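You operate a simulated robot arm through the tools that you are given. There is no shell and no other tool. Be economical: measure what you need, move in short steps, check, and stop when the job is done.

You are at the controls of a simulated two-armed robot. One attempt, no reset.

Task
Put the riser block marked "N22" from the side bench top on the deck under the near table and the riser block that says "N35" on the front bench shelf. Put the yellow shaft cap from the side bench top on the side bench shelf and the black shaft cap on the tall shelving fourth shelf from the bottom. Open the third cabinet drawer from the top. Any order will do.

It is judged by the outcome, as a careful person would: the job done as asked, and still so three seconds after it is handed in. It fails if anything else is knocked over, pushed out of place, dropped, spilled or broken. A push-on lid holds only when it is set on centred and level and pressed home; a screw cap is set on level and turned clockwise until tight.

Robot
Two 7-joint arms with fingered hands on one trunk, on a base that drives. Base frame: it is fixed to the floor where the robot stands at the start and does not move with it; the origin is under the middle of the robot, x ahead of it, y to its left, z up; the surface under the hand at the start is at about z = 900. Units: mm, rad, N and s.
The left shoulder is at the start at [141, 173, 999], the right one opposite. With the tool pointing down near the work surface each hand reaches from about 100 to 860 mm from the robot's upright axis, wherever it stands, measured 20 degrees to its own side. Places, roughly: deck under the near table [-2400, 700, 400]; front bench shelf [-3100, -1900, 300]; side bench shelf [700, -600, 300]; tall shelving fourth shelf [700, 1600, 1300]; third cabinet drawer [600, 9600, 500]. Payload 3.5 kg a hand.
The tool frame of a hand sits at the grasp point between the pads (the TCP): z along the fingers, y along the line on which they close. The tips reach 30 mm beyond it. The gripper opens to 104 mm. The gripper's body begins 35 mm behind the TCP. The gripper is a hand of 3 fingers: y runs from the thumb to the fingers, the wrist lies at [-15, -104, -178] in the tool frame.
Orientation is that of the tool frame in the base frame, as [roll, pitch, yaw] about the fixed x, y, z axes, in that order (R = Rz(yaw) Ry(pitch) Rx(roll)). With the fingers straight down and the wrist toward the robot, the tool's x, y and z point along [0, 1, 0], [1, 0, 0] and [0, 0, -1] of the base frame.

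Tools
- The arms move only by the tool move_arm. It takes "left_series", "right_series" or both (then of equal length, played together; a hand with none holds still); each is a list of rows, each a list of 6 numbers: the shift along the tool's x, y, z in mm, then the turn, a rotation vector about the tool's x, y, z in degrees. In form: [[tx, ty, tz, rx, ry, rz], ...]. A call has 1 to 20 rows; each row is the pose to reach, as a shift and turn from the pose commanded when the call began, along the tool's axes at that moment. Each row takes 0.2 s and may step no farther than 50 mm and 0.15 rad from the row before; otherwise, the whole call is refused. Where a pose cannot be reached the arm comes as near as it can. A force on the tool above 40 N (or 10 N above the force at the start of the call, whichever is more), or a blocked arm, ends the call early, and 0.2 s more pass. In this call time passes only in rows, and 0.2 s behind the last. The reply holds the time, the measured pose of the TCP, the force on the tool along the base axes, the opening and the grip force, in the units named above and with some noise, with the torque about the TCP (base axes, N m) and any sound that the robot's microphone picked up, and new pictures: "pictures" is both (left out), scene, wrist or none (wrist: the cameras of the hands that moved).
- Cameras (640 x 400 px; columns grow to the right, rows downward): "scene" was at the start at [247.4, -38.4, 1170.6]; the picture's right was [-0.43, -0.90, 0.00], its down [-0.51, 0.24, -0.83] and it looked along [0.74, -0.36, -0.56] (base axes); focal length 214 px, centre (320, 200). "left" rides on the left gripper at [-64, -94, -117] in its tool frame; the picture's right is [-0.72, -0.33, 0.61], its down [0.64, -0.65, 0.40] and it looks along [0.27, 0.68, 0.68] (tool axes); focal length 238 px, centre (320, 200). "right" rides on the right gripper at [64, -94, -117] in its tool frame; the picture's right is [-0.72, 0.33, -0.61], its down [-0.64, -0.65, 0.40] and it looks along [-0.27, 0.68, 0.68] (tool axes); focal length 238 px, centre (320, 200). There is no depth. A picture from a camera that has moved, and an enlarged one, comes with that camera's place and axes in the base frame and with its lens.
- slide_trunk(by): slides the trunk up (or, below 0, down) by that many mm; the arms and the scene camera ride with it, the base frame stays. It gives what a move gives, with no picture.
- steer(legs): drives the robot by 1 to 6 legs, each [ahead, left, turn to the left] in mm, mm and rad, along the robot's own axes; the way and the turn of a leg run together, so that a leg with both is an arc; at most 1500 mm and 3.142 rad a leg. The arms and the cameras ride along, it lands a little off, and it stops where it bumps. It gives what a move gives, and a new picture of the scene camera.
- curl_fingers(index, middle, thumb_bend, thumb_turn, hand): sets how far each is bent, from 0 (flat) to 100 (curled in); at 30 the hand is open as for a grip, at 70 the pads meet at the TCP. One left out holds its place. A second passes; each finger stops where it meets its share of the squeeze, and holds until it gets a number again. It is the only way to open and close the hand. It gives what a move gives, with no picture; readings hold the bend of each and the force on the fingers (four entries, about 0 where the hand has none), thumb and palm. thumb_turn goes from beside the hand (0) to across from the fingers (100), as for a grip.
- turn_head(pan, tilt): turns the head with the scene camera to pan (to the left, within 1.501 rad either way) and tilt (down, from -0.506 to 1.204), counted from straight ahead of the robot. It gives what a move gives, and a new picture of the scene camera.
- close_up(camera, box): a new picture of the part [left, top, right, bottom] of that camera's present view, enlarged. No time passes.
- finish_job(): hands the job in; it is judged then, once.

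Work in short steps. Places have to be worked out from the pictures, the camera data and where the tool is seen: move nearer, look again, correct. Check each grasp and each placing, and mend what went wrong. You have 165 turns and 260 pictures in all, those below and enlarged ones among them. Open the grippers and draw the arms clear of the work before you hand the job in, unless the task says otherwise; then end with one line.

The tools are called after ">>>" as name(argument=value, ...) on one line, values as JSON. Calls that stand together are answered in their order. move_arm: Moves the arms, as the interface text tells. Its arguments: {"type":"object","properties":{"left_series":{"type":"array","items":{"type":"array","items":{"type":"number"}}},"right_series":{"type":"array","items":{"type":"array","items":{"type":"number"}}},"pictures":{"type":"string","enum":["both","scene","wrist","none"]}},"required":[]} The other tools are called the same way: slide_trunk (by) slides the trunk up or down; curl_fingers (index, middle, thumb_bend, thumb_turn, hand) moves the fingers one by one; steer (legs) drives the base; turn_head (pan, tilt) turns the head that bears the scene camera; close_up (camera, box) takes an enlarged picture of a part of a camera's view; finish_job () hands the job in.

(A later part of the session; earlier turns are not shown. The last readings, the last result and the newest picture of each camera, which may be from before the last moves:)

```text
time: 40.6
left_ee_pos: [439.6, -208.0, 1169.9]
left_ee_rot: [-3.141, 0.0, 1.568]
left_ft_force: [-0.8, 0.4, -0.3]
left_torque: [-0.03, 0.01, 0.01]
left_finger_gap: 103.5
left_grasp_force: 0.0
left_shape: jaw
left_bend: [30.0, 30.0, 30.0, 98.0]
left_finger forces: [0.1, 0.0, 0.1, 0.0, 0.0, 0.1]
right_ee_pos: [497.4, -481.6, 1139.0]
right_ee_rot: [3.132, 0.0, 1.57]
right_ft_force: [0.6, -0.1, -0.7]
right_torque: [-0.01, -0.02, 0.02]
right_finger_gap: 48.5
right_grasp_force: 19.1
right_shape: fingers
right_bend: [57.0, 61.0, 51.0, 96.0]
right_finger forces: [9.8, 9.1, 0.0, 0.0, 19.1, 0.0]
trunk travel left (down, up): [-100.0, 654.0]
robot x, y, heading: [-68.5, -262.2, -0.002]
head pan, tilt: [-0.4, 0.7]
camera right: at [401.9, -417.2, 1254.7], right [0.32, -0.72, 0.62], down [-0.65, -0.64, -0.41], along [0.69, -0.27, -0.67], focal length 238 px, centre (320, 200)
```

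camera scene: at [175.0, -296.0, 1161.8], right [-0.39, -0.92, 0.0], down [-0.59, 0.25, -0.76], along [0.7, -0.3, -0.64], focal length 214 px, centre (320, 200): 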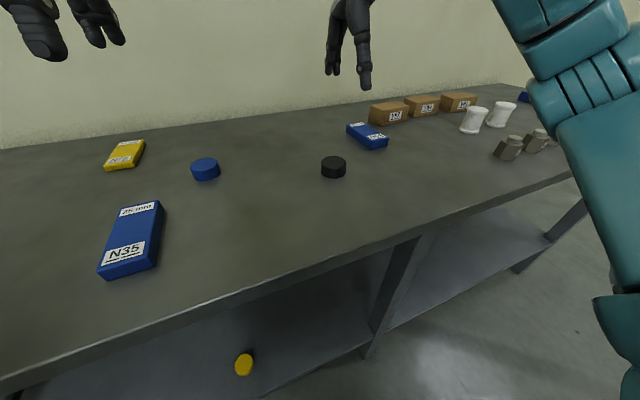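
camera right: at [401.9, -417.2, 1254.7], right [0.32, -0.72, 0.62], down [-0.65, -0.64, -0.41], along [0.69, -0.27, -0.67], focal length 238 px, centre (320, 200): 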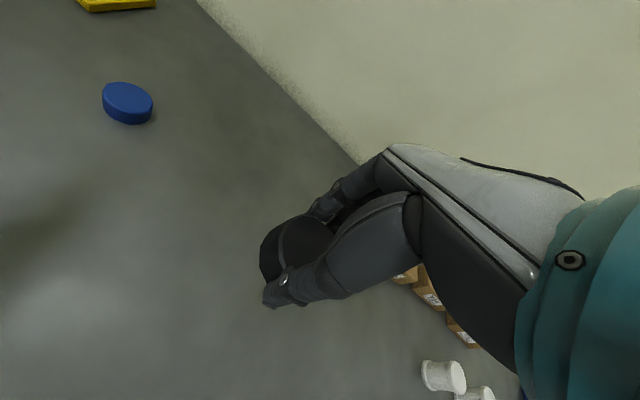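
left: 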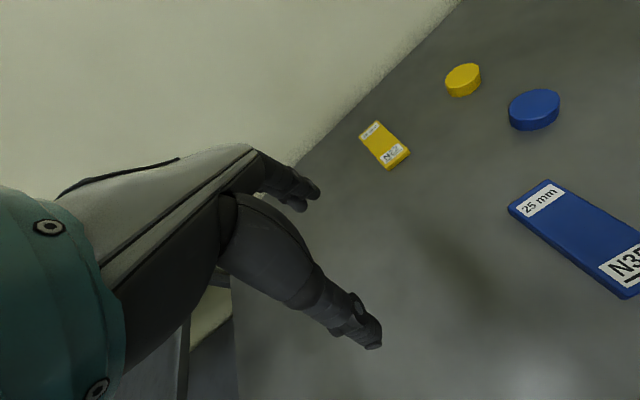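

The black cap is held. I'll back off, drive left toward the tall shelving, and look at it from a distance.

>>> steer(legs=[[-700, 0, 0], [0, 1400, 0], [0, 300, 0]])

>>> turn_head(pan=0.1, tilt=0.1)

```text
time: 52.7
left_ee_pos: [-249.3, 1487.4, 1170.8]
left_ee_rot: [3.14, -0.002, 1.559]
left_ft_force: [-0.1, -0.1, -0.2]
left_torque: [-0.01, 0.01, -0.05]
left_finger_gap: 103.9
left_grasp_force: 0.0
left_shape: jaw
left_bend: [30.0, 30.0, 30.0, 98.0]
left_finger forces: [0.0, 0.0, 0.1, 0.0, 0.1, 0.1]
right_ee_pos: [-193.0, 1212.7, 1138.9]
right_ee_rot: [3.131, 0.0, 1.56]
right_ft_force: [0.3, 0.5, -0.3]
right_torque: [-0.02, 0.03, 0.03]
right_finger_gap: 48.4
right_grasp_force: 18.7
right_shape: fingers
right_bend: [57.0, 61.0, 51.0, 96.0]
right_finger forces: [9.8, 9.0, 0.0, 0.0, 19.2, 0.0]
trunk travel left (down, up): [-100.0, 654.0]
robot x, y, heading: [-761.8, 1440.2, -0.011]
head pan, tilt: [-0.4, 0.7]
camera scene: at [-515.5, 1401.7, 1161.9], right [-0.4, -0.92, 0.0], down [-0.59, 0.26, -0.77], along [0.7, -0.31, -0.64], focal length 214 px, centre (320, 200)
```

scene: 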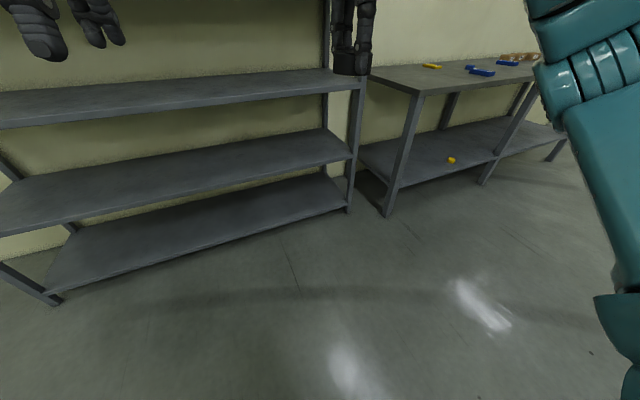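

```text
time: 53.7
left_ee_pos: [-248.2, 1486.6, 1170.7]
left_ee_rot: [3.14, 0.0, 1.56]
left_ft_force: [0.5, -0.1, 0.2]
left_torque: [0.0, -0.01, 0.0]
left_finger_gap: 103.9
left_grasp_force: 0.1
left_shape: jaw
left_bend: [30.0, 30.0, 30.0, 98.0]
left_finger forces: [0.0, 0.0, 0.0, 0.1, 0.0, 0.0]
right_ee_pos: [-192.5, 1212.4, 1138.7]
right_ee_rot: [3.133, -0.001, 1.559]
right_ft_force: [-0.2, 0.5, -0.7]
right_torque: [0.01, -0.02, 0.03]
right_finger_gap: 48.3
right_grasp_force: 18.6
right_shape: fingers
right_bend: [57.0, 61.0, 51.0, 96.0]
right_finger forces: [9.7, 9.0, 0.1, 0.1, 19.0, 0.0]
trunk travel left (down, up): [-100.0, 654.0]
robot x, y, heading: [-760.9, 1437.2, -0.011]
head pan, tilt: [0.099, 0.099]
camera scene: at [-501.6, 1443.2, 1216.6], right [0.09, -1.0, 0.0], down [-0.1, -0.01, -0.99], along [0.99, 0.09, -0.1], focal length 214 px, centre (320, 200)
```

scene: 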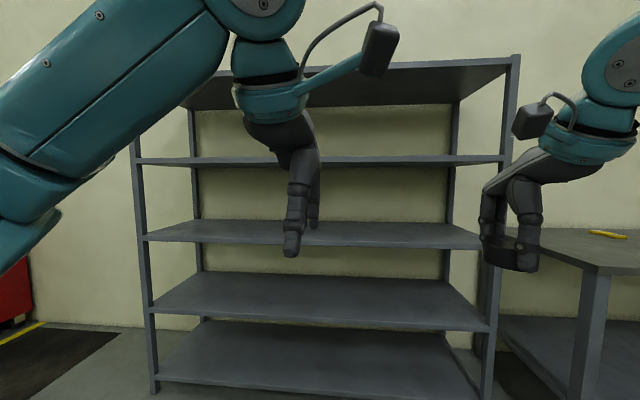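

Counting from the bottom, the fourth shelf is at z≈1305, front edge x≈545, and empty. I'll retract the left hand, raise the trunk, then check again before driving in.

>>> move_arm(left_series=[[0, -45, 0, 0, 0, 0], [0, -90, 0, 0, 0, 0], [0, -135, 0, 0, 0, 0]], pictures="none")

>>> slide_trunk(by=290)

>>> turn_head(pan=-0.2, tilt=0.4)

```text
time: 54.5
left_ee_pos: [-383.4, 1488.0, 1173.1]
left_ee_rot: [-3.14, 0.002, 1.56]
left_ft_force: [0.1, 0.2, -0.3]
left_torque: [0.0, -0.02, -0.02]
left_finger_gap: 103.6
left_grasp_force: 0.0
left_shape: jaw
left_bend: [30.0, 30.0, 30.0, 98.0]
left_finger forces: [0.0, 0.0, 0.1, 0.1, 0.0, 0.1]
right_ee_pos: [-193.8, 1211.8, 1137.8]
right_ee_rot: [3.129, -0.001, 1.56]
right_ft_force: [0.6, -0.3, 1.6]
right_torque: [-0.06, -0.01, 0.01]
right_finger_gap: 48.7
right_grasp_force: 19.0
right_shape: fingers
right_bend: [57.0, 61.0, 51.0, 96.0]
right_finger forces: [9.7, 9.1, 0.0, 0.0, 19.1, 0.0]
trunk travel left (down, up): [-100.0, 654.0]
robot x, y, heading: [-759.2, 1437.3, -0.01]
head pan, tilt: [0.099, 0.099]
```

```text
time: 57.4
left_ee_pos: [-383.8, 1488.0, 1459.5]
left_ee_rot: [3.141, 0.0, 1.561]
left_ft_force: [-0.4, 0.0, 0.2]
left_torque: [0.02, -0.02, -0.01]
left_finger_gap: 103.9
left_grasp_force: 0.0
left_shape: jaw
left_bend: [30.0, 30.0, 30.0, 98.0]
left_finger forces: [0.0, 0.0, 0.0, 0.0, 0.1, 0.0]
right_ee_pos: [-193.4, 1212.3, 1427.8]
right_ee_rot: [3.133, -0.003, 1.561]
right_ft_force: [-0.6, -0.1, -0.7]
right_torque: [0.05, 0.03, -0.01]
right_finger_gap: 48.2
right_grasp_force: 18.9
right_shape: fingers
right_bend: [57.0, 61.0, 51.0, 96.0]
right_finger forces: [9.7, 9.1, 0.0, 0.0, 19.0, 0.0]
trunk travel left (down, up): [-390.0, 364.0]
robot x, y, heading: [-762.7, 1437.4, -0.015]
head pan, tilt: [0.099, 0.099]
```

```text
time: 58.2
left_ee_pos: [-384.9, 1488.4, 1461.3]
left_ee_rot: [3.142, -0.001, 1.559]
left_ft_force: [-0.4, 0.6, 0.0]
left_torque: [0.0, 0.0, 0.01]
left_finger_gap: 104.1
left_grasp_force: 0.1
left_shape: jaw
left_bend: [30.0, 30.0, 30.0, 98.0]
left_finger forces: [0.0, 0.1, 0.0, 0.0, 0.0, 0.1]
right_ee_pos: [-192.4, 1211.8, 1428.8]
right_ee_rot: [3.131, 0.0, 1.56]
right_ft_force: [0.3, 0.1, -0.3]
right_torque: [0.0, -0.02, 0.03]
right_finger_gap: 48.2
right_grasp_force: 18.4
right_shape: fingers
right_bend: [57.0, 61.0, 51.0, 96.0]
right_finger forces: [9.6, 9.1, 0.0, 0.1, 19.1, 0.0]
trunk travel left (down, up): [-390.0, 364.0]
robot x, y, heading: [-759.5, 1439.4, -0.014]
head pan, tilt: [-0.201, 0.4]
camera scene: at [-629.1, 1417.2, 1487.5], right [-0.21, -0.98, 0.0], down [-0.38, 0.08, -0.92], along [0.9, -0.19, -0.39], focal length 214 px, centre (320, 200)
```

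scene: 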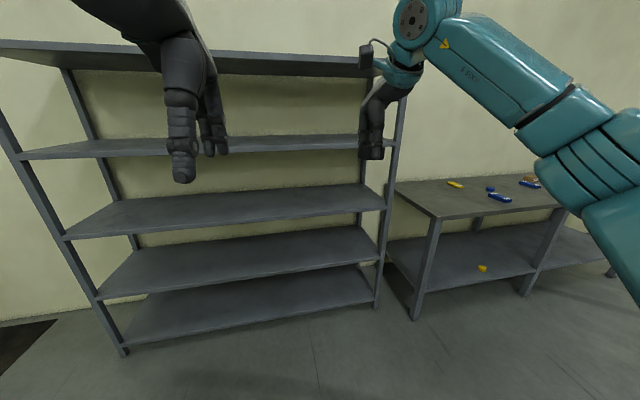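

Shelf 4 top is about z=1300, with shelf 5's underside at about 1650. I'll lower the hand 30 mm and drive in most of the way.

>>> move_arm(right_series=[[0, 0, 30, 0, 0, 0]], pictures="none")

>>> steer(legs=[[0, 100, 0.014], [680, 0, 0]])

>>> move_arm(right_series=[[0, 0, 0, 0, 0, 0]], pictures="wrist")

```text
time: 58.6
left_ee_pos: [-383.5, 1487.0, 1460.3]
left_ee_rot: [3.142, 0.001, 1.558]
left_ft_force: [0.9, 0.2, -0.6]
left_torque: [-0.02, -0.03, 0.03]
left_finger_gap: 103.6
left_grasp_force: 0.1
left_shape: jaw
left_bend: [30.0, 30.0, 30.0, 98.0]
left_finger forces: [0.0, 0.0, 0.0, 0.0, 0.1, 0.1]
right_ee_pos: [-192.9, 1212.1, 1398.0]
right_ee_rot: [3.133, 0.0, 1.557]
right_ft_force: [0.0, 0.5, -1.1]
right_torque: [0.0, 0.03, -0.01]
right_finger_gap: 48.2
right_grasp_force: 18.5
right_shape: fingers
right_bend: [57.0, 61.0, 51.0, 96.0]
right_finger forces: [9.7, 9.1, 0.1, 0.0, 19.0, 0.0]
trunk travel left (down, up): [-390.0, 364.0]
robot x, y, heading: [-763.1, 1440.0, -0.011]
head pan, tilt: [-0.201, 0.4]
```

```text
time: 63.2
left_ee_pos: [321.5, 1596.0, 1460.2]
left_ee_rot: [3.141, 0.0, 1.571]
left_ft_force: [0.1, -0.2, -0.8]
left_torque: [0.0, 0.01, -0.01]
left_finger_gap: 103.5
left_grasp_force: 0.0
left_shape: jaw
left_bend: [30.0, 30.0, 30.0, 98.0]
left_finger forces: [0.0, 0.1, 0.1, 0.0, 0.0, 0.0]
right_ee_pos: [513.9, 1320.6, 1399.6]
right_ee_rot: [3.131, 0.0, 1.572]
right_ft_force: [-0.1, 0.5, -0.1]
right_torque: [-0.05, 0.0, 0.0]
right_finger_gap: 48.4
right_grasp_force: 19.5
right_shape: fingers
right_bend: [57.0, 61.0, 51.0, 96.0]
right_finger forces: [9.8, 9.1, 0.1, 0.0, 19.1, 0.0]
trunk travel left (down, up): [-390.0, 364.0]
robot x, y, heading: [-56.2, 1538.6, 0.002]
head pan, tilt: [-0.201, 0.4]
camera scene: at [76.1, 1520.8, 1487.5], right [-0.2, -0.98, 0.0], down [-0.38, 0.08, -0.92], along [0.9, -0.18, -0.39], focal length 214 px, centre (320, 200)
```

scene: 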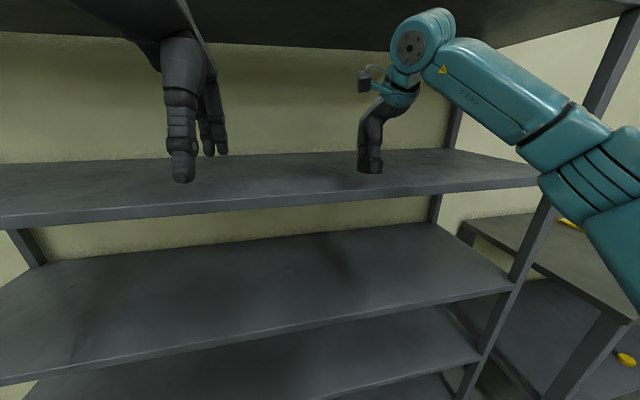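

```text
time: 63.6
left_ee_pos: [320.8, 1594.1, 1460.9]
left_ee_rot: [3.141, 0.0, 1.569]
left_ft_force: [0.5, -0.5, 0.0]
left_torque: [0.01, 0.01, 0.0]
left_finger_gap: 103.3
left_grasp_force: 0.1
left_shape: jaw
left_bend: [30.0, 30.0, 30.0, 98.0]
left_finger forces: [0.1, 0.0, 0.0, 0.0, 0.1, 0.1]
right_ee_pos: [513.1, 1321.6, 1398.9]
right_ee_rot: [3.132, 0.002, 1.573]
right_ft_force: [-0.6, -0.3, 0.1]
right_torque: [-0.04, 0.01, -0.02]
right_finger_gap: 48.2
right_grasp_force: 19.3
right_shape: fingers
right_bend: [57.0, 61.0, 51.0, 96.0]
right_finger forces: [9.7, 9.1, 0.1, 0.0, 19.0, 0.1]
trunk travel left (down, up): [-390.0, 364.0]
robot x, y, heading: [-56.4, 1537.6, 0.002]
head pan, tilt: [-0.201, 0.4]
camera right: at [417.7, 1385.9, 1514.4], right [0.32, -0.72, 0.62], down [-0.65, -0.64, -0.41], along [0.69, -0.27, -0.67], focal length 238 px, centre (320, 200)
```

right: 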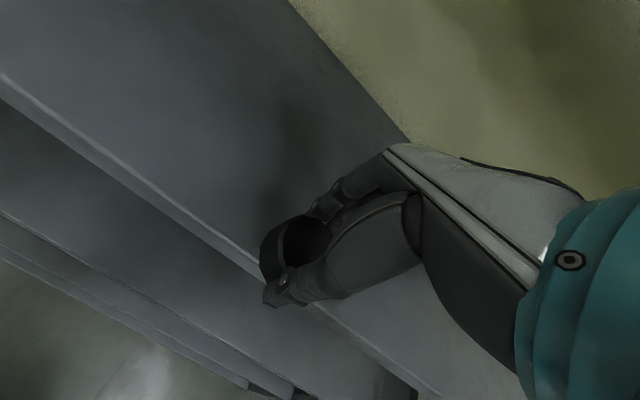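

The shelf front edge is at x≈515. I'll drive 120 mm more, then lower onto the shelf.

>>> steer(legs=[[120, 0, 0]])

>>> move_arm(right_series=[[0, 0, 25, 0, 0, 0], [0, 0, 45, 0, 0, 0], [0, 0, 53, 0, 0, 0], [0, 0, 58, 0, 0, 0], [0, 0, 62, 0, 0, 0], [0, 0, 66, 0, 0, 0], [0, 0, 70, 0, 0, 0], [0, 0, 74, 0, 0, 0], [0, 0, 78, 0, 0, 0], [0, 0, 82, 0, 0, 0]], pictures="wrist")

```text
time: 64.9
left_ee_pos: [441.7, 1595.1, 1460.6]
left_ee_rot: [3.141, 0.0, 1.572]
left_ft_force: [0.1, -0.1, -0.5]
left_torque: [0.0, 0.0, 0.03]
left_finger_gap: 104.0
left_grasp_force: 0.1
left_shape: jaw
left_bend: [30.0, 30.0, 30.0, 98.0]
left_finger forces: [0.0, 0.0, 0.0, 0.0, 0.1, 0.0]
right_ee_pos: [634.7, 1323.3, 1399.2]
right_ee_rot: [3.131, 0.001, 1.574]
right_ft_force: [0.1, -1.3, -0.3]
right_torque: [-0.01, 0.01, 0.01]
right_finger_gap: 48.2
right_grasp_force: 19.1
right_shape: fingers
right_bend: [57.0, 61.0, 51.0, 96.0]
right_finger forces: [9.6, 9.2, 0.1, 0.0, 19.0, 0.0]
trunk travel left (down, up): [-390.0, 364.0]
robot x, y, heading: [65.9, 1538.4, 0.005]
head pan, tilt: [-0.201, 0.4]
camera scene: at [197.0, 1521.3, 1487.5], right [-0.2, -0.98, 0.0], down [-0.38, 0.08, -0.92], along [0.9, -0.18, -0.39], focal length 214 px, centre (320, 200)
```

scene: 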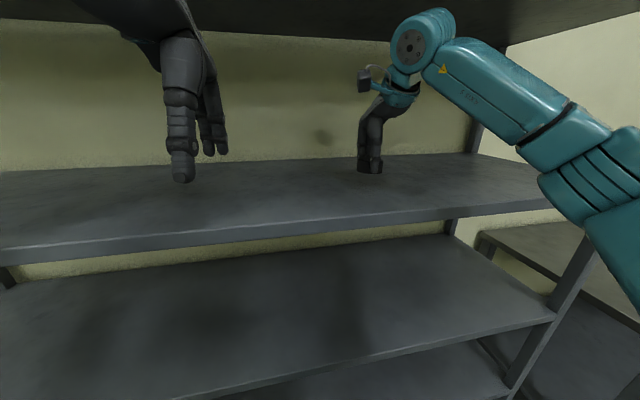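

```text
time: 65.8
left_ee_pos: [440.4, 1595.5, 1460.5]
left_ee_rot: [3.141, 0.001, 1.573]
left_ft_force: [0.3, 0.4, 0.7]
left_torque: [-0.02, 0.0, -0.07]
left_finger_gap: 104.0
left_grasp_force: 0.1
left_shape: jaw
left_bend: [30.0, 30.0, 30.0, 98.0]
left_finger forces: [0.0, 0.0, 0.0, 0.0, 0.1, 0.0]
right_ee_pos: [635.1, 1322.5, 1354.4]
right_ee_rot: [3.101, -0.01, 1.573]
right_ft_force: [-0.8, -1.5, 13.2]
right_torque: [-0.08, -0.06, -0.02]
right_finger_gap: 48.2
right_grasp_force: 21.1
right_shape: fingers
right_bend: [58.0, 61.0, 51.0, 95.0]
right_finger forces: [9.5, 10.3, 0.0, 0.0, 21.8, 0.0]
trunk travel left (down, up): [-390.0, 364.0]
robot x, y, heading: [63.1, 1540.5, -0.002]
head pan, tilt: [-0.201, 0.4]
stopped in row 4 (right hand): the force on the tool passed its limit at 45 N (the readings are from after the stop); the commanded pose is now the measured one
camera right: at [536.2, 1386.8, 1467.7], right [0.3, -0.72, 0.62], down [-0.64, -0.64, -0.44], along [0.71, -0.26, -0.65], focal length 238 px, centre (320, 200)
```

right: 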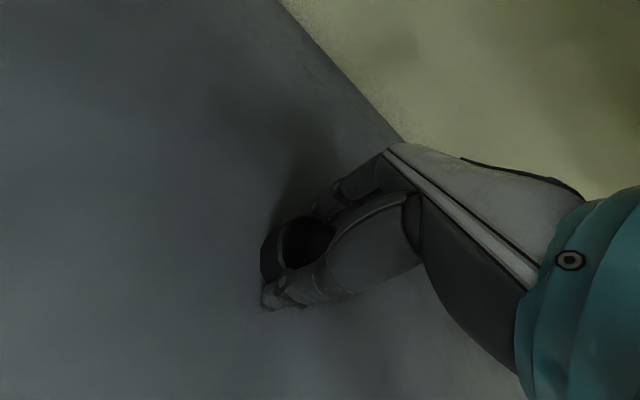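

Contact with the shelf at TCP z≈1354. I'll open and lift.

>>> curl_fingers(hand="right", index=30, middle=30, thumb_bend=30)

>>> move_arm(right_series=[[0, 0, -25, 0, 0, 0], [0, 0, -50, 0, 0, 0], [0, 0, -70, 0, 0, 0]], pictures="both")

```text
time: 66.8
left_ee_pos: [440.2, 1596.0, 1460.4]
left_ee_rot: [-3.141, -0.001, 1.573]
left_ft_force: [-0.2, -0.1, -0.4]
left_torque: [-0.04, -0.02, 0.04]
left_finger_gap: 104.0
left_grasp_force: 0.0
left_shape: jaw
left_bend: [30.0, 30.0, 30.0, 98.0]
left_finger forces: [0.0, 0.1, 0.0, 0.1, 0.1, 0.0]
right_ee_pos: [635.7, 1322.9, 1351.8]
right_ee_rot: [3.109, -0.006, 1.572]
right_ft_force: [0.3, -0.8, -0.9]
right_torque: [0.02, 0.01, 0.01]
right_finger_gap: 103.6
right_grasp_force: 0.1
right_shape: fingers
right_bend: [30.0, 30.0, 30.0, 97.0]
right_finger forces: [0.1, 0.1, 0.0, 0.0, 0.1, 0.0]
trunk travel left (down, up): [-390.0, 364.0]
robot x, y, heading: [61.2, 1542.4, -0.001]
head pan, tilt: [-0.201, 0.4]
```

```text
time: 67.6
left_ee_pos: [441.6, 1595.8, 1461.4]
left_ee_rot: [3.141, 0.001, 1.573]
left_ft_force: [-0.6, -0.2, -0.1]
left_torque: [-0.03, 0.0, 0.0]
left_finger_gap: 103.9
left_grasp_force: 0.0
left_shape: jaw
left_bend: [30.0, 30.0, 30.0, 98.0]
left_finger forces: [0.1, 0.1, 0.0, 0.1, 0.0, 0.1]
right_ee_pos: [634.6, 1323.9, 1424.2]
right_ee_rot: [3.109, -0.009, 1.573]
right_ft_force: [0.7, -0.5, 0.3]
right_torque: [0.03, -0.01, 0.01]
right_finger_gap: 103.2
right_grasp_force: 0.0
right_shape: fingers
right_bend: [30.0, 30.0, 30.0, 97.0]
right_finger forces: [0.0, 0.0, 0.0, 0.0, 0.0, 0.0]
trunk travel left (down, up): [-390.0, 364.0]
robot x, y, heading: [66.0, 1542.5, 0.001]
head pan, tilt: [-0.201, 0.4]
camera scene: at [196.6, 1521.5, 1487.5], right [-0.2, -0.98, 0.0], down [-0.38, 0.08, -0.92], along [0.9, -0.18, -0.39], focal length 214 px, centre (320, 200)
camera right: at [535.3, 1387.3, 1537.1], right [0.31, -0.72, 0.62], down [-0.64, -0.64, -0.43], along [0.71, -0.26, -0.66], focal length 238 px, centre (320, 200)
```

scene: 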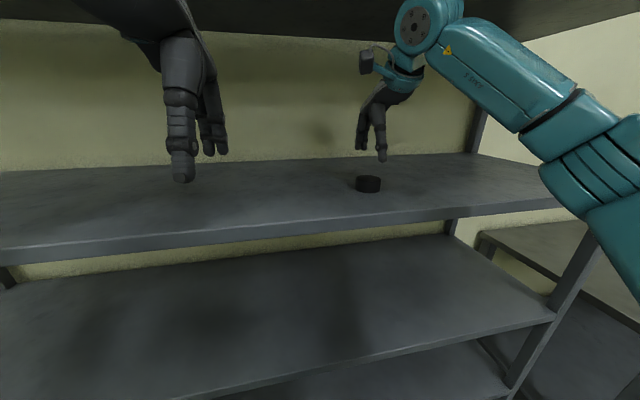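
right: 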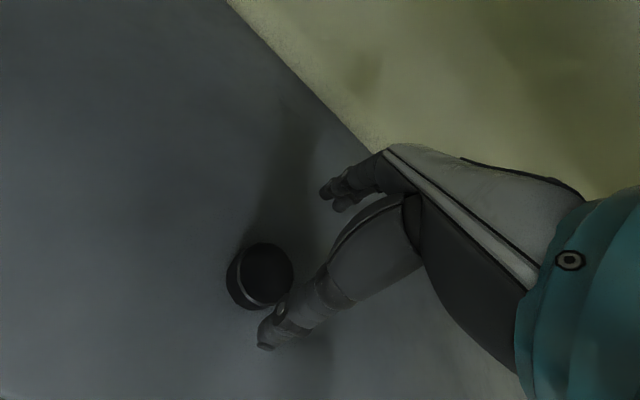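

The black cap stands on the fourth shelf. I'll back out, lower the trunk to start height, and turn both hands sideways (closing axis along base y) for the blocks.

>>> steer(legs=[[-850, 0, 0], [0, -1480, 0]])

>>> slide_trunk(by=-290)

>>> move_arm(right_series=[[0, 0, 0, 0, 0, -8], [0, 0, 0, 0, 0, -16], [0, 0, 0, 0, 0, -24], [0, 0, 0, 0, 0, -32], [0, 0, 0, 0, 0, -40], [0, 0, 0, 0, 0, -48], [0, 0, 0, 0, 0, -56], [0, 0, 0, 0, 0, -64], [0, 0, 0, 0, 0, -72], [0, 0, 0, 0, 0, -80], [0, 0, 0, 0, 0, -88], [0, 0, 0, 0, 0, -90]], left_series=[[0, 0, 0, 0, 0, 8], [0, 0, 0, 0, 0, 16], [0, 0, 0, 0, 0, 24], [0, 0, 0, 0, 0, 32], [0, 0, 0, 0, 0, 40], [0, 0, 0, 0, 0, 48], [0, 0, 0, 0, 0, 56], [0, 0, 0, 0, 0, 64], [0, 0, 0, 0, 0, 72], [0, 0, 0, 0, 0, 80], [0, 0, 0, 0, 0, 88], [0, 0, 0, 0, 0, 90]], pictures="scene")

```text
time: 79.0
left_ee_pos: [-414.3, 133.8, 1460.7]
left_ee_rot: [3.142, 0.0, 1.573]
left_ft_force: [0.0, -0.9, -0.6]
left_torque: [-0.02, 0.0, 0.0]
left_finger_gap: 103.7
left_grasp_force: 0.1
left_shape: jaw
left_bend: [30.0, 30.0, 30.0, 98.0]
left_finger forces: [0.1, 0.0, 0.0, 0.0, 0.0, 0.0]
right_ee_pos: [-221.4, -137.7, 1423.4]
right_ee_rot: [3.107, -0.007, 1.572]
right_ft_force: [-0.3, 0.2, 0.5]
right_torque: [-0.04, -0.03, 0.02]
right_finger_gap: 103.2
right_grasp_force: 0.1
right_shape: fingers
right_bend: [30.0, 30.0, 30.0, 97.0]
right_finger forces: [0.1, 0.0, 0.0, 0.0, 0.0, 0.0]
trunk travel left (down, up): [-390.0, 364.0]
robot x, y, heading: [-789.4, 75.7, -0.0]
head pan, tilt: [-0.201, 0.4]
camera scene: at [-658.9, 59.8, 1487.5], right [-0.2, -0.98, 0.0], down [-0.38, 0.08, -0.92], along [0.9, -0.18, -0.39], focal length 214 px, centre (320, 200)
```

scene: 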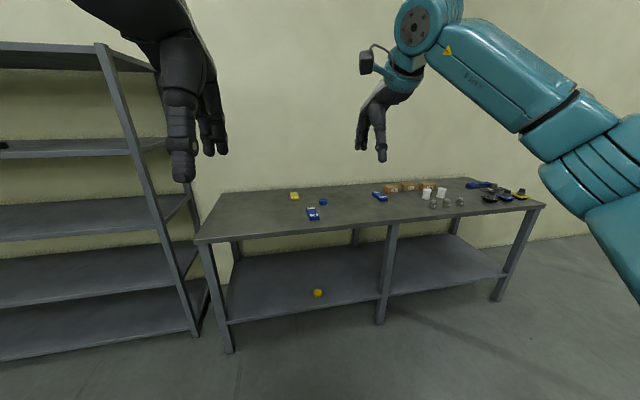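

```text
time: 82.0
left_ee_pos: [-415.4, 134.1, 1171.7]
left_ee_rot: [3.141, -0.001, 1.573]
left_ft_force: [0.3, 0.1, 0.7]
left_torque: [0.0, 0.01, 0.02]
left_finger_gap: 103.9
left_grasp_force: 0.1
left_shape: jaw
left_bend: [30.0, 30.0, 30.0, 98.0]
left_finger forces: [0.0, 0.1, 0.0, 0.0, 0.0, 0.0]
right_ee_pos: [-222.9, -138.4, 1134.0]
right_ee_rot: [3.108, -0.008, 1.573]
right_ft_force: [0.9, -0.8, -1.0]
right_torque: [-0.03, -0.02, 0.0]
right_finger_gap: 103.3
right_grasp_force: 0.0
right_shape: fingers
right_bend: [30.0, 30.0, 30.0, 97.0]
right_finger forces: [0.0, 0.1, 0.0, 0.1, 0.0, 0.0]
trunk travel left (down, up): [-100.0, 654.0]
robot x, y, heading: [-792.1, 75.6, 0.006]
head pan, tilt: [-0.201, 0.4]
```

```text
time: 84.6
left_ee_pos: [-414.0, 135.0, 1171.4]
left_ee_rot: [3.141, -0.001, 0.001]
left_ft_force: [0.7, -0.7, 0.1]
left_torque: [0.0, 0.01, -0.01]
left_finger_gap: 103.5
left_grasp_force: 0.1
left_shape: jaw
left_bend: [30.0, 30.0, 30.0, 98.0]
left_finger forces: [0.0, 0.1, 0.1, 0.0, 0.1, 0.0]
right_ee_pos: [-397.5, -56.7, 1112.8]
right_ee_rot: [3.134, 0.032, 3.14]
right_ft_force: [-0.9, 0.5, 0.1]
right_torque: [-0.03, -0.02, -0.04]
right_finger_gap: 103.3
right_grasp_force: 0.1
right_shape: fingers
right_bend: [30.0, 30.0, 30.0, 98.0]
right_finger forces: [0.0, 0.1, 0.0, 0.1, 0.0, 0.0]
right hand out of reach, approached as far as the arm can: row 6, 7, 8, 9, 10, 11, 12
trunk travel left (down, up): [-100.0, 654.0]
robot x, y, heading: [-791.6, 78.6, 0.001]
head pan, tilt: [-0.201, 0.4]
camera scene: at [-532.6, 60.3, 1188.7], right [-0.2, -0.98, 0.0], down [-0.38, 0.08, -0.92], along [0.9, -0.18, -0.39], focal length 214 px, centre (320, 200)
```

scene: 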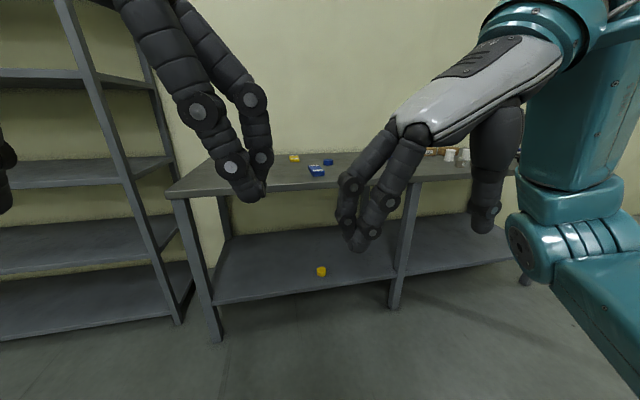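

The right hand can't yaw fully at that range. I'll test in free space whether the left hand, tilted 40° forward, reaches 800 mm ahead at bench height.

>>> move_arm(left_series=[[30, -5, 0, 0, 7, 0], [70, -10, 10, 0, 14, 0], [115, -20, 20, 0, 21, 0], [160, -30, 30, 0, 28, 0], [205, -40, 40, 0, 34, 0], [250, -45, 55, 0, 40, 0], [295, -45, 75, 0, 40, 0], [335, -45, 105, 0, 40, 0], [370, -45, 140, 0, 40, 0], [400, -45, 175, 0, 40, 0], [420, -45, 215, 0, 40, 0], [420, -45, 232, 0, 40, 0]], right_series=[[0, 0, 0, 0, 0, 0], [0, 0, 0, 0, 0, 0], [0, 0, 0, 0, 0, 0], [0, 0, 0, 0, 0, 0], [0, 0, 0, 0, 0, 0], [0, 0, 0, 0, 0, 0], [0, 0, 0, 0, 0, 0], [0, 0, 0, 0, 0, 0], [0, 0, 0, 0, 0, 0], [0, 0, 0, 0, 0, 0], [0, 0, 0, 0, 0, 0], [0, 0, 0, 0, 0, 0]], pictures="scene")

```text
time: 87.2
left_ee_pos: [6.7, 180.9, 941.0]
left_ee_rot: [3.141, -0.7, 0.002]
left_ft_force: [0.8, -0.2, -0.1]
left_torque: [0.0, 0.02, 0.0]
left_finger_gap: 103.7
left_grasp_force: 0.0
left_shape: jaw
left_bend: [30.0, 30.0, 30.0, 98.0]
left_finger forces: [0.1, 0.0, 0.0, 0.0, 0.0, 0.0]
right_ee_pos: [-396.4, -55.9, 1113.6]
right_ee_rot: [3.132, 0.032, 3.139]
right_ft_force: [0.4, 0.6, 0.3]
right_torque: [0.01, 0.02, 0.0]
right_finger_gap: 103.3
right_grasp_force: 0.1
right_shape: fingers
right_bend: [30.0, 30.0, 30.0, 98.0]
right_finger forces: [0.1, 0.0, 0.0, 0.1, 0.0, 0.1]
trunk travel left (down, up): [-100.0, 654.0]
robot x, y, heading: [-792.4, 75.8, 0.003]
head pan, tilt: [-0.201, 0.4]
camera scene: at [-532.5, 60.3, 1188.7], right [-0.2, -0.98, 0.0], down [-0.38, 0.08, -0.92], along [0.9, -0.18, -0.39], focal length 214 px, centre (320, 200)
```

scene: 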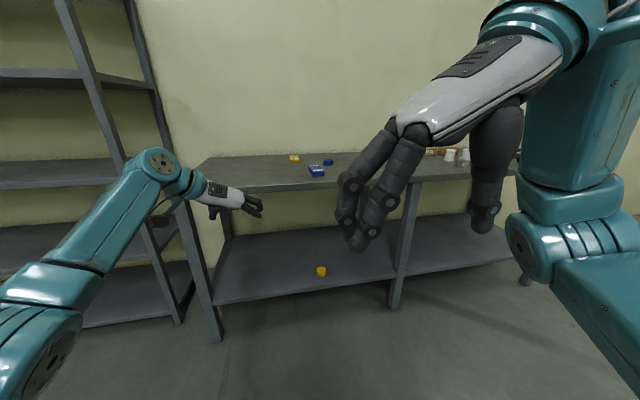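

The tilted left hand reaches well. I'll raise the trunk and hand for clearance, then drive so the left hand hovers over N22.

>>> slide_trunk(by=80)

>>> move_arm(left_series=[[13, 0, -16, 0, 0, 0], [26, 0, -31, 0, 0, 0], [39, 0, -46, 0, 0, 0]], pictures="none")

>>> steer(legs=[[0, -223, 0], [770, 0, 0]])

>>> move_arm(left_series=[[0, 0, 0, 0, 0, 0]], pictures="wrist")

```text
time: 88.3
left_ee_pos: [-3.9, 179.2, 1041.5]
left_ee_rot: [3.141, -0.731, 0.001]
left_ft_force: [0.1, 0.3, 0.1]
left_torque: [0.03, -0.02, 0.0]
left_finger_gap: 103.6
left_grasp_force: 0.1
left_shape: jaw
left_bend: [30.0, 30.0, 30.0, 98.0]
left_finger forces: [0.1, 0.0, 0.1, 0.1, 0.0, 0.1]
right_ee_pos: [-437.7, -50.7, 1212.9]
right_ee_rot: [3.133, 0.117, 3.139]
right_ft_force: [0.3, -0.2, -0.8]
right_torque: [0.0, 0.04, 0.01]
right_finger_gap: 103.5
right_grasp_force: 0.2
right_shape: fingers
right_bend: [30.0, 30.0, 30.0, 98.0]
right_finger forces: [0.0, 0.1, 0.0, 0.0, 0.0, 0.0]
trunk travel left (down, up): [-180.0, 574.0]
robot x, y, heading: [-792.7, 82.2, 0.002]
head pan, tilt: [-0.201, 0.4]
```

```text
time: 89.1
left_ee_pos: [-17.5, 180.4, 1097.4]
left_ee_rot: [3.141, -0.731, 0.002]
left_ft_force: [0.3, 0.0, -0.6]
left_torque: [0.02, 0.01, -0.02]
left_finger_gap: 103.5
left_grasp_force: 0.1
left_shape: jaw
left_bend: [30.0, 30.0, 30.0, 98.0]
left_finger forces: [0.0, 0.1, 0.1, 0.0, 0.0, 0.1]
left hand out of reach, approached as far as the arm can: row 1, 2, 3
right_ee_pos: [-439.2, -50.8, 1213.6]
right_ee_rot: [3.132, 0.116, 3.14]
right_ft_force: [-0.3, 0.3, -0.2]
right_torque: [0.0, 0.0, 0.02]
right_finger_gap: 103.4
right_grasp_force: 0.1
right_shape: fingers
right_bend: [30.0, 30.0, 30.0, 98.0]
right_finger forces: [0.1, 0.0, 0.0, 0.1, 0.0, 0.0]
trunk travel left (down, up): [-180.0, 574.0]
robot x, y, heading: [-790.7, 80.4, 0.002]
head pan, tilt: [-0.201, 0.4]
```

```text
time: 94.6
left_ee_pos: [766.0, -60.6, 1097.4]
left_ee_rot: [-3.14, -0.731, -0.013]
left_ft_force: [-0.2, -0.2, 0.0]
left_torque: [0.01, -0.02, 0.01]
left_finger_gap: 103.8
left_grasp_force: 0.1
left_shape: jaw
left_bend: [30.0, 30.0, 30.0, 98.0]
left_finger forces: [0.1, 0.1, 0.0, 0.0, 0.0, 0.0]
right_ee_pos: [341.9, -284.2, 1213.2]
right_ee_rot: [3.133, 0.117, 3.124]
right_ft_force: [0.2, 0.0, 0.2]
right_torque: [0.02, 0.01, -0.02]
right_finger_gap: 103.2
right_grasp_force: 0.0
right_shape: fingers
right_bend: [30.0, 30.0, 30.0, 98.0]
right_finger forces: [0.1, 0.0, 0.1, 0.0, 0.0, 0.1]
trunk travel left (down, up): [-180.0, 574.0]
robot x, y, heading: [-6.4, -151.6, -0.011]
head pan, tilt: [-0.201, 0.4]
camera scene: at [204.3, -172.2, 1272.9], right [-0.21, -0.98, 0.0], down [-0.38, 0.08, -0.92], along [0.9, -0.2, -0.39], focal length 214 px, centre (320, 200)
```

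scene: 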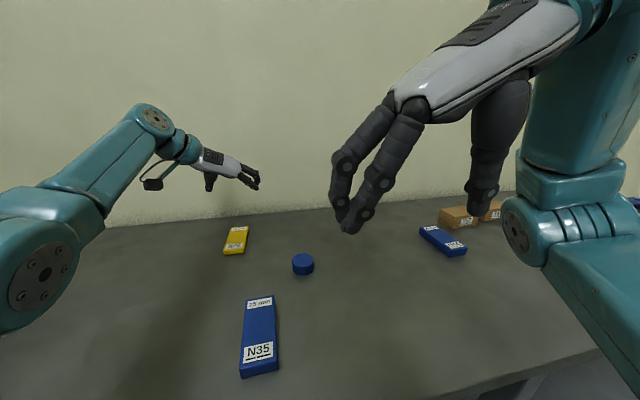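

```text
time: 95.0
left_ee_pos: [765.7, -60.7, 1097.9]
left_ee_rot: [-3.141, -0.73, -0.012]
left_ft_force: [0.5, -0.3, 0.4]
left_torque: [-0.01, 0.03, 0.03]
left_finger_gap: 103.8
left_grasp_force: 0.0
left_shape: jaw
left_bend: [30.0, 30.0, 30.0, 98.0]
left_finger forces: [0.1, 0.1, 0.0, 0.0, 0.0, 0.1]
right_ee_pos: [340.5, -284.5, 1214.3]
right_ee_rot: [3.133, 0.118, 3.125]
right_ft_force: [-0.5, 0.3, 0.4]
right_torque: [0.0, -0.02, 0.0]
right_finger_gap: 103.5
right_grasp_force: 0.1
right_shape: fingers
right_bend: [30.0, 30.0, 30.0, 98.0]
right_finger forces: [0.0, 0.0, 0.0, 0.0, 0.0, 0.0]
trunk travel left (down, up): [-180.0, 574.0]
robot x, y, heading: [-9.0, -153.8, -0.02]
head pan, tilt: [-0.201, 0.4]
camera left: at [640.3, 34.3, 1141.2], right [-0.12, 0.33, -0.94], down [0.76, 0.64, 0.13], along [0.64, -0.69, -0.33], focal length 238 px, centre (320, 200)
```

left: 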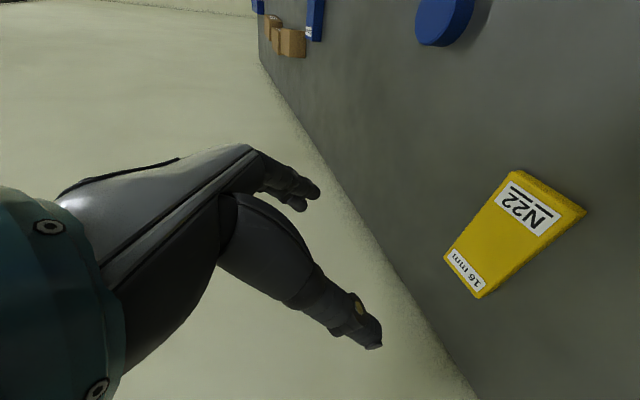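

N22's centre is about [797,-43] with its long axis along x. I'll move partway down over it and check.

>>> move_arm(left_series=[[-15, -6, 31, 0, 0, 0], [-31, -12, 62, 0, 0, 0], [-47, -18, 92, 0, 0, 0]], pictures="wrist")

```text
time: 95.8
left_ee_pos: [785.8, -44.4, 993.6]
left_ee_rot: [3.141, -0.73, -0.015]
left_ft_force: [0.1, -0.7, 1.3]
left_torque: [0.0, -0.03, 0.03]
left_finger_gap: 103.5
left_grasp_force: 0.1
left_shape: jaw
left_bend: [30.0, 30.0, 30.0, 98.0]
left_finger forces: [0.0, 0.0, 0.0, 0.0, 0.0, 0.0]
left hand out of reach, approached as far as the arm can: row 3
right_ee_pos: [341.3, -285.0, 1213.4]
right_ee_rot: [3.133, 0.118, 3.126]
right_ft_force: [-0.1, -0.6, -0.7]
right_torque: [0.01, 0.03, -0.04]
right_finger_gap: 103.4
right_grasp_force: 0.1
right_shape: fingers
right_bend: [30.0, 30.0, 30.0, 98.0]
right_finger forces: [0.0, 0.1, 0.1, 0.0, 0.0, 0.0]
trunk travel left (down, up): [-180.0, 574.0]
robot x, y, heading: [-11.2, -150.8, -0.011]
head pan, tilt: [-0.201, 0.4]
camera left: at [660.6, 49.8, 1037.8], right [-0.12, 0.33, -0.94], down [0.76, 0.64, 0.13], along [0.64, -0.69, -0.33], focal length 238 px, centre (320, 200)
```

left: 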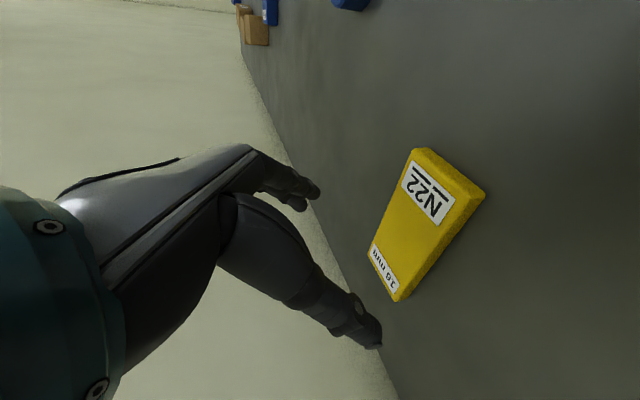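

The left arm is at its reach limit with the trunk raised; lowering the trunk brings it forward and down, so I'll do that by 40 mm.

>>> slide_trunk(by=-40)

>>> move_arm(left_series=[[0, 0, 0, 0, 0, 0]], pictures="wrist")

```text
time: 96.7
left_ee_pos: [784.9, -43.6, 956.8]
left_ee_rot: [-3.14, -0.733, -0.014]
left_ft_force: [0.0, -0.4, -0.5]
left_torque: [-0.02, 0.01, -0.02]
left_finger_gap: 103.7
left_grasp_force: 0.0
left_shape: jaw
left_bend: [30.0, 30.0, 30.0, 98.0]
left_finger forces: [0.1, 0.0, 0.1, 0.0, 0.0, 0.0]
right_ee_pos: [339.5, -284.2, 1174.1]
right_ee_rot: [3.133, 0.12, 3.127]
right_ft_force: [-0.5, -0.3, -0.5]
right_torque: [-0.01, -0.02, -0.03]
right_finger_gap: 103.2
right_grasp_force: 0.0
right_shape: fingers
right_bend: [30.0, 30.0, 30.0, 98.0]
right_finger forces: [0.1, 0.0, 0.0, 0.1, 0.0, 0.0]
trunk travel left (down, up): [-140.0, 614.0]
robot x, y, heading: [-4.8, -148.4, -0.017]
head pan, tilt: [-0.201, 0.4]
```

```text
time: 97.1
left_ee_pos: [785.5, -44.4, 954.6]
left_ee_rot: [3.14, -0.73, -0.013]
left_ft_force: [-0.3, -0.4, -0.8]
left_torque: [0.02, -0.01, 0.0]
left_finger_gap: 103.7
left_grasp_force: 0.1
left_shape: jaw
left_bend: [30.0, 30.0, 30.0, 98.0]
left_finger forces: [0.1, 0.0, 0.1, 0.0, 0.1, 0.0]
right_ee_pos: [340.7, -283.4, 1173.3]
right_ee_rot: [3.132, 0.117, 3.124]
right_ft_force: [0.3, -0.6, 0.5]
right_torque: [0.0, -0.02, -0.01]
right_finger_gap: 103.1
right_grasp_force: 0.0
right_shape: fingers
right_bend: [30.0, 30.0, 30.0, 98.0]
right_finger forces: [0.0, 0.0, 0.0, 0.0, 0.0, 0.1]
trunk travel left (down, up): [-140.0, 614.0]
robot x, y, heading: [-9.3, -149.5, -0.013]
head pan, tilt: [-0.201, 0.4]
camera left: at [659.6, 50.9, 999.4], right [-0.12, 0.33, -0.94], down [0.76, 0.64, 0.13], along [0.64, -0.69, -0.33], focal length 238 px, centre (320, 200)
```

left: 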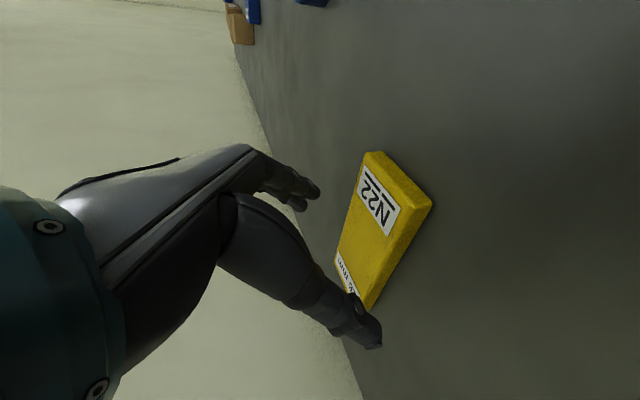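

Aligned over the block. I'll descend the last ~20 mm and grip.

>>> move_arm(left_series=[[-5, 0, 10, 0, 0, 0], [-9, 0, 19, 0, 0, 0]], pictures="wrist")

>>> curl_fingers(hand="left", index=70, middle=70, thumb_bend=70)

```text
time: 97.7
left_ee_pos: [792.5, -44.4, 934.8]
left_ee_rot: [-3.141, -0.732, -0.015]
left_ft_force: [-0.3, 0.4, -0.1]
left_torque: [-0.06, 0.01, -0.02]
left_finger_gap: 103.8
left_grasp_force: 0.1
left_shape: jaw
left_bend: [30.0, 30.0, 30.0, 98.0]
left_finger forces: [0.1, 0.0, 0.0, 0.0, 0.1, 0.1]
right_ee_pos: [341.7, -285.2, 1173.9]
right_ee_rot: [3.135, 0.118, 3.126]
right_ft_force: [-0.5, 0.9, 0.6]
right_torque: [0.02, 0.0, 0.02]
right_finger_gap: 103.4
right_grasp_force: 0.1
right_shape: fingers
right_bend: [30.0, 30.0, 30.0, 98.0]
right_finger forces: [0.1, 0.0, 0.0, 0.0, 0.0, 0.0]
trunk travel left (down, up): [-140.0, 614.0]
robot x, y, heading: [-9.2, -149.5, -0.016]
head pan, tilt: [-0.201, 0.4]
camera left: at [666.3, 50.5, 978.7], right [-0.12, 0.33, -0.94], down [0.76, 0.64, 0.13], along [0.64, -0.69, -0.33], focal length 238 px, centre (320, 200)
```

left: 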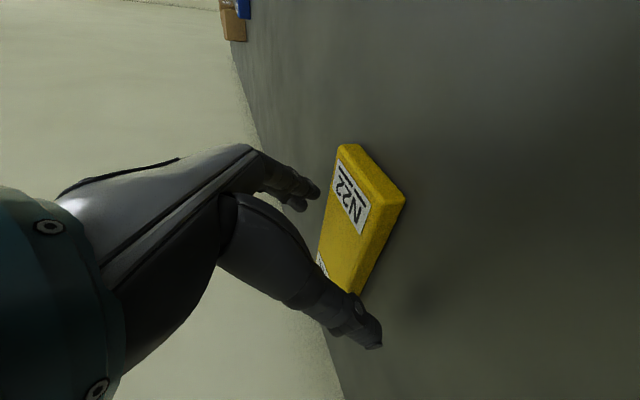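

```text
time: 98.7
left_ee_pos: [792.5, -44.4, 935.2]
left_ee_rot: [-3.14, -0.733, -0.015]
left_ft_force: [0.3, -1.4, 1.1]
left_torque: [0.08, -0.09, 0.0]
left_finger_gap: 50.3
left_grasp_force: 18.8
left_shape: fingers
left_bend: [56.0, 62.0, 50.0, 96.0]
left_finger forces: [10.4, 9.2, 0.1, 0.0, 17.5, 0.1]
right_ee_pos: [341.0, -285.5, 1174.9]
right_ee_rot: [3.134, 0.116, 3.125]
right_ft_force: [0.1, 0.4, 0.1]
right_torque: [0.02, -0.01, 0.02]
right_finger_gap: 103.4
right_grasp_force: 0.1
right_shape: fingers
right_bend: [30.0, 30.0, 30.0, 98.0]
right_finger forces: [0.0, 0.0, 0.0, 0.0, 0.0, 0.0]
trunk travel left (down, up): [-140.0, 614.0]
robot x, y, heading: [-7.1, -151.9, -0.014]
head pan, tilt: [-0.201, 0.4]
```

Gripped at a 50 mm gap. I'll lift straight up and check that it holds.

>>> move_arm(left_series=[[20, 0, -23, 0, 0, 0], [40, 0, -46, 0, 0, 0], [55, 0, -75, 0, 0, 0], [70, 0, -105, 0, 0, 0]], pictures="both")

```text
time: 99.7
left_ee_pos: [771.5, -43.5, 1060.6]
left_ee_rot: [3.142, -0.73, -0.015]
left_ft_force: [0.2, 0.4, -1.1]
left_torque: [0.02, 0.05, 0.0]
left_finger_gap: 50.7
left_grasp_force: 18.2
left_shape: fingers
left_bend: [56.0, 62.0, 50.0, 96.0]
left_finger forces: [10.4, 8.4, 0.1, 0.0, 18.0, 0.0]
right_ee_pos: [339.7, -286.1, 1175.5]
right_ee_rot: [3.134, 0.116, 3.124]
right_ft_force: [0.4, 0.0, -0.4]
right_torque: [0.03, -0.02, 0.01]
right_finger_gap: 103.3
right_grasp_force: 0.1
right_shape: fingers
right_bend: [30.0, 30.0, 30.0, 98.0]
right_finger forces: [0.1, 0.0, 0.0, 0.1, 0.0, 0.1]
trunk travel left (down, up): [-140.0, 614.0]
robot x, y, heading: [-8.8, -149.7, -0.015]
head pan, tilt: [-0.201, 0.4]
camera scene: at [225.2, -172.6, 1231.2], right [-0.21, -0.98, 0.0], down [-0.38, 0.08, -0.92], along [0.9, -0.2, -0.39], focal length 214 px, centre (320, 200)
camera left: at [646.6, 50.6, 1104.8], right [-0.12, 0.33, -0.94], down [0.76, 0.64, 0.13], along [0.64, -0.69, -0.33], focal length 238 px, centre (320, 200)
```

scene: 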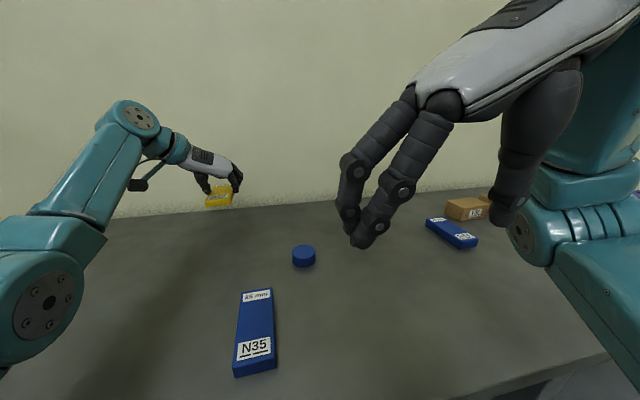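
left: 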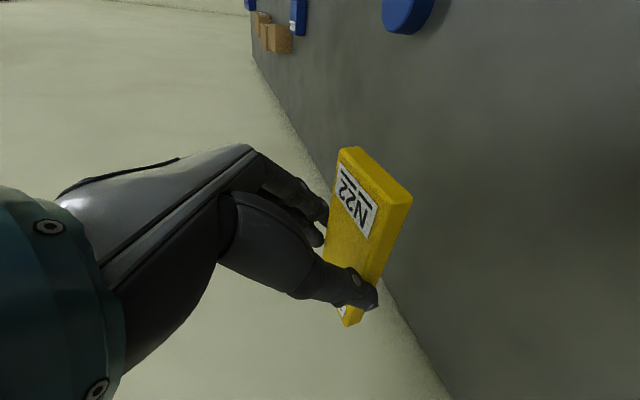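

N22 is held level. I'll shift the robot back and left, then bring the right hand, tilted forward, over N35.

>>> steer(legs=[[-70, 0, 0.015], [0, 210, 0]])

>>> move_arm(right_series=[[-30, -7, 10, 0, -6, 0], [-60, -14, 30, 0, -12, 0], [-90, -21, 60, 0, -18, 0], [-120, -28, 95, 0, -24, 0], [-145, -35, 130, 0, -30, 0], [-165, -42, 165, 0, -35, 0], [-178, -47, 192, 0, -35, 0]], pictures="both")

```text
time: 101.9
left_ee_pos: [701.2, 178.4, 1059.6]
left_ee_rot: [3.142, -0.731, -0.001]
left_ft_force: [1.0, 0.5, -1.5]
left_torque: [-0.05, 0.05, -0.04]
left_finger_gap: 50.4
left_grasp_force: 17.9
left_shape: fingers
left_bend: [56.0, 62.0, 50.0, 96.0]
left_finger forces: [10.5, 8.3, 0.1, 0.1, 17.9, 0.0]
right_ee_pos: [271.4, -68.1, 1174.1]
right_ee_rot: [3.135, 0.117, 3.138]
right_ft_force: [-0.5, 0.6, -0.8]
right_torque: [0.0, -0.01, 0.01]
right_finger_gap: 103.4
right_grasp_force: 0.0
right_shape: fingers
right_bend: [30.0, 30.0, 30.0, 98.0]
right_finger forces: [0.0, 0.0, 0.0, 0.0, 0.0, 0.0]
trunk travel left (down, up): [-140.0, 614.0]
robot x, y, heading: [-77.5, 59.1, -0.0]
head pan, tilt: [-0.201, 0.4]
camera scene: at [154.6, 42.7, 1231.0], right [-0.2, -0.98, 0.0], down [-0.38, 0.08, -0.92], along [0.9, -0.18, -0.39], focal length 214 px, centre (320, 200)
```

scene: 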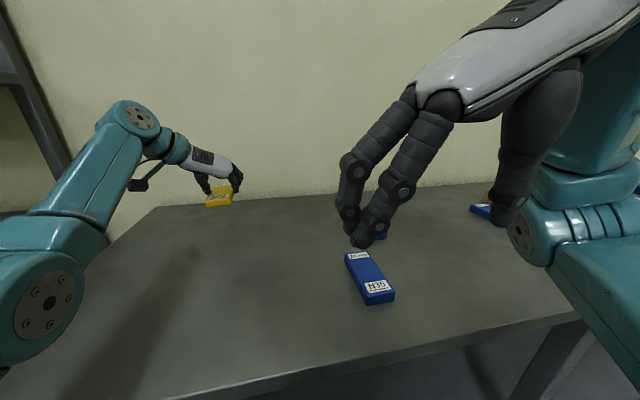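

```text
time: 103.5
left_ee_pos: [699.7, 178.2, 1060.8]
left_ee_rot: [-3.139, -0.731, -0.002]
left_ft_force: [0.3, 0.1, -0.8]
left_torque: [-0.02, -0.02, 0.0]
left_finger_gap: 50.2
left_grasp_force: 17.9
left_shape: fingers
left_bend: [56.0, 62.0, 50.0, 96.0]
left_finger forces: [10.4, 8.4, 0.1, 0.0, 17.9, 0.0]
right_ee_pos: [262.7, -67.2, 1089.4]
right_ee_rot: [3.13, 0.648, 3.128]
right_ft_force: [0.3, -0.2, 0.3]
right_torque: [-0.01, -0.02, -0.04]
right_finger_gap: 103.3
right_grasp_force: 0.0
right_shape: fingers
right_bend: [30.0, 30.0, 30.0, 98.0]
right_finger forces: [0.0, 0.1, 0.1, 0.0, 0.1, 0.0]
right hand out of reach, approached as far as the arm can: row 1, 2, 3, 4, 5, 6, 7
trunk travel left (down, up): [-140.0, 614.0]
robot x, y, heading: [-79.1, 59.7, -0.002]
head pan, tilt: [-0.201, 0.4]
camera scene: at [154.5, 42.0, 1231.1], right [-0.2, -0.98, 0.0], down [-0.38, 0.08, -0.92], along [0.9, -0.18, -0.39], focal length 214 px, centre (320, 200)
camera right: at [141.6, -160.8, 1142.6], right [0.2, 0.32, 0.93], down [0.75, -0.66, 0.06], along [0.63, 0.68, -0.37], focal length 238 px, centre (320, 200)
```

scene: 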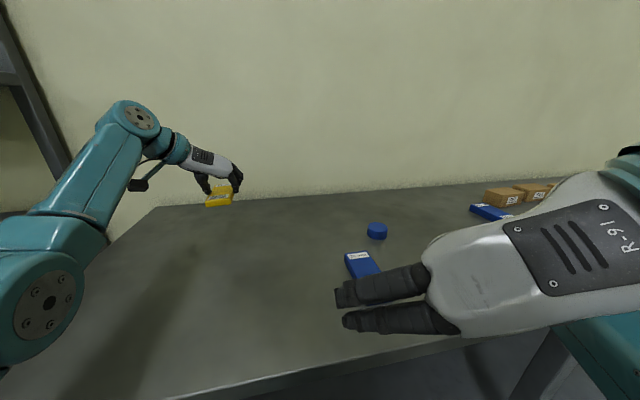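
right: 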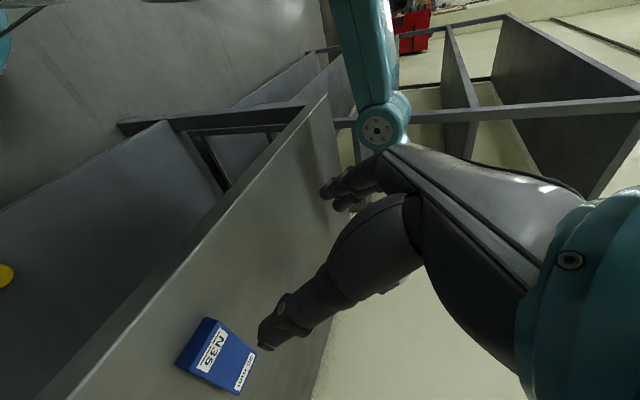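

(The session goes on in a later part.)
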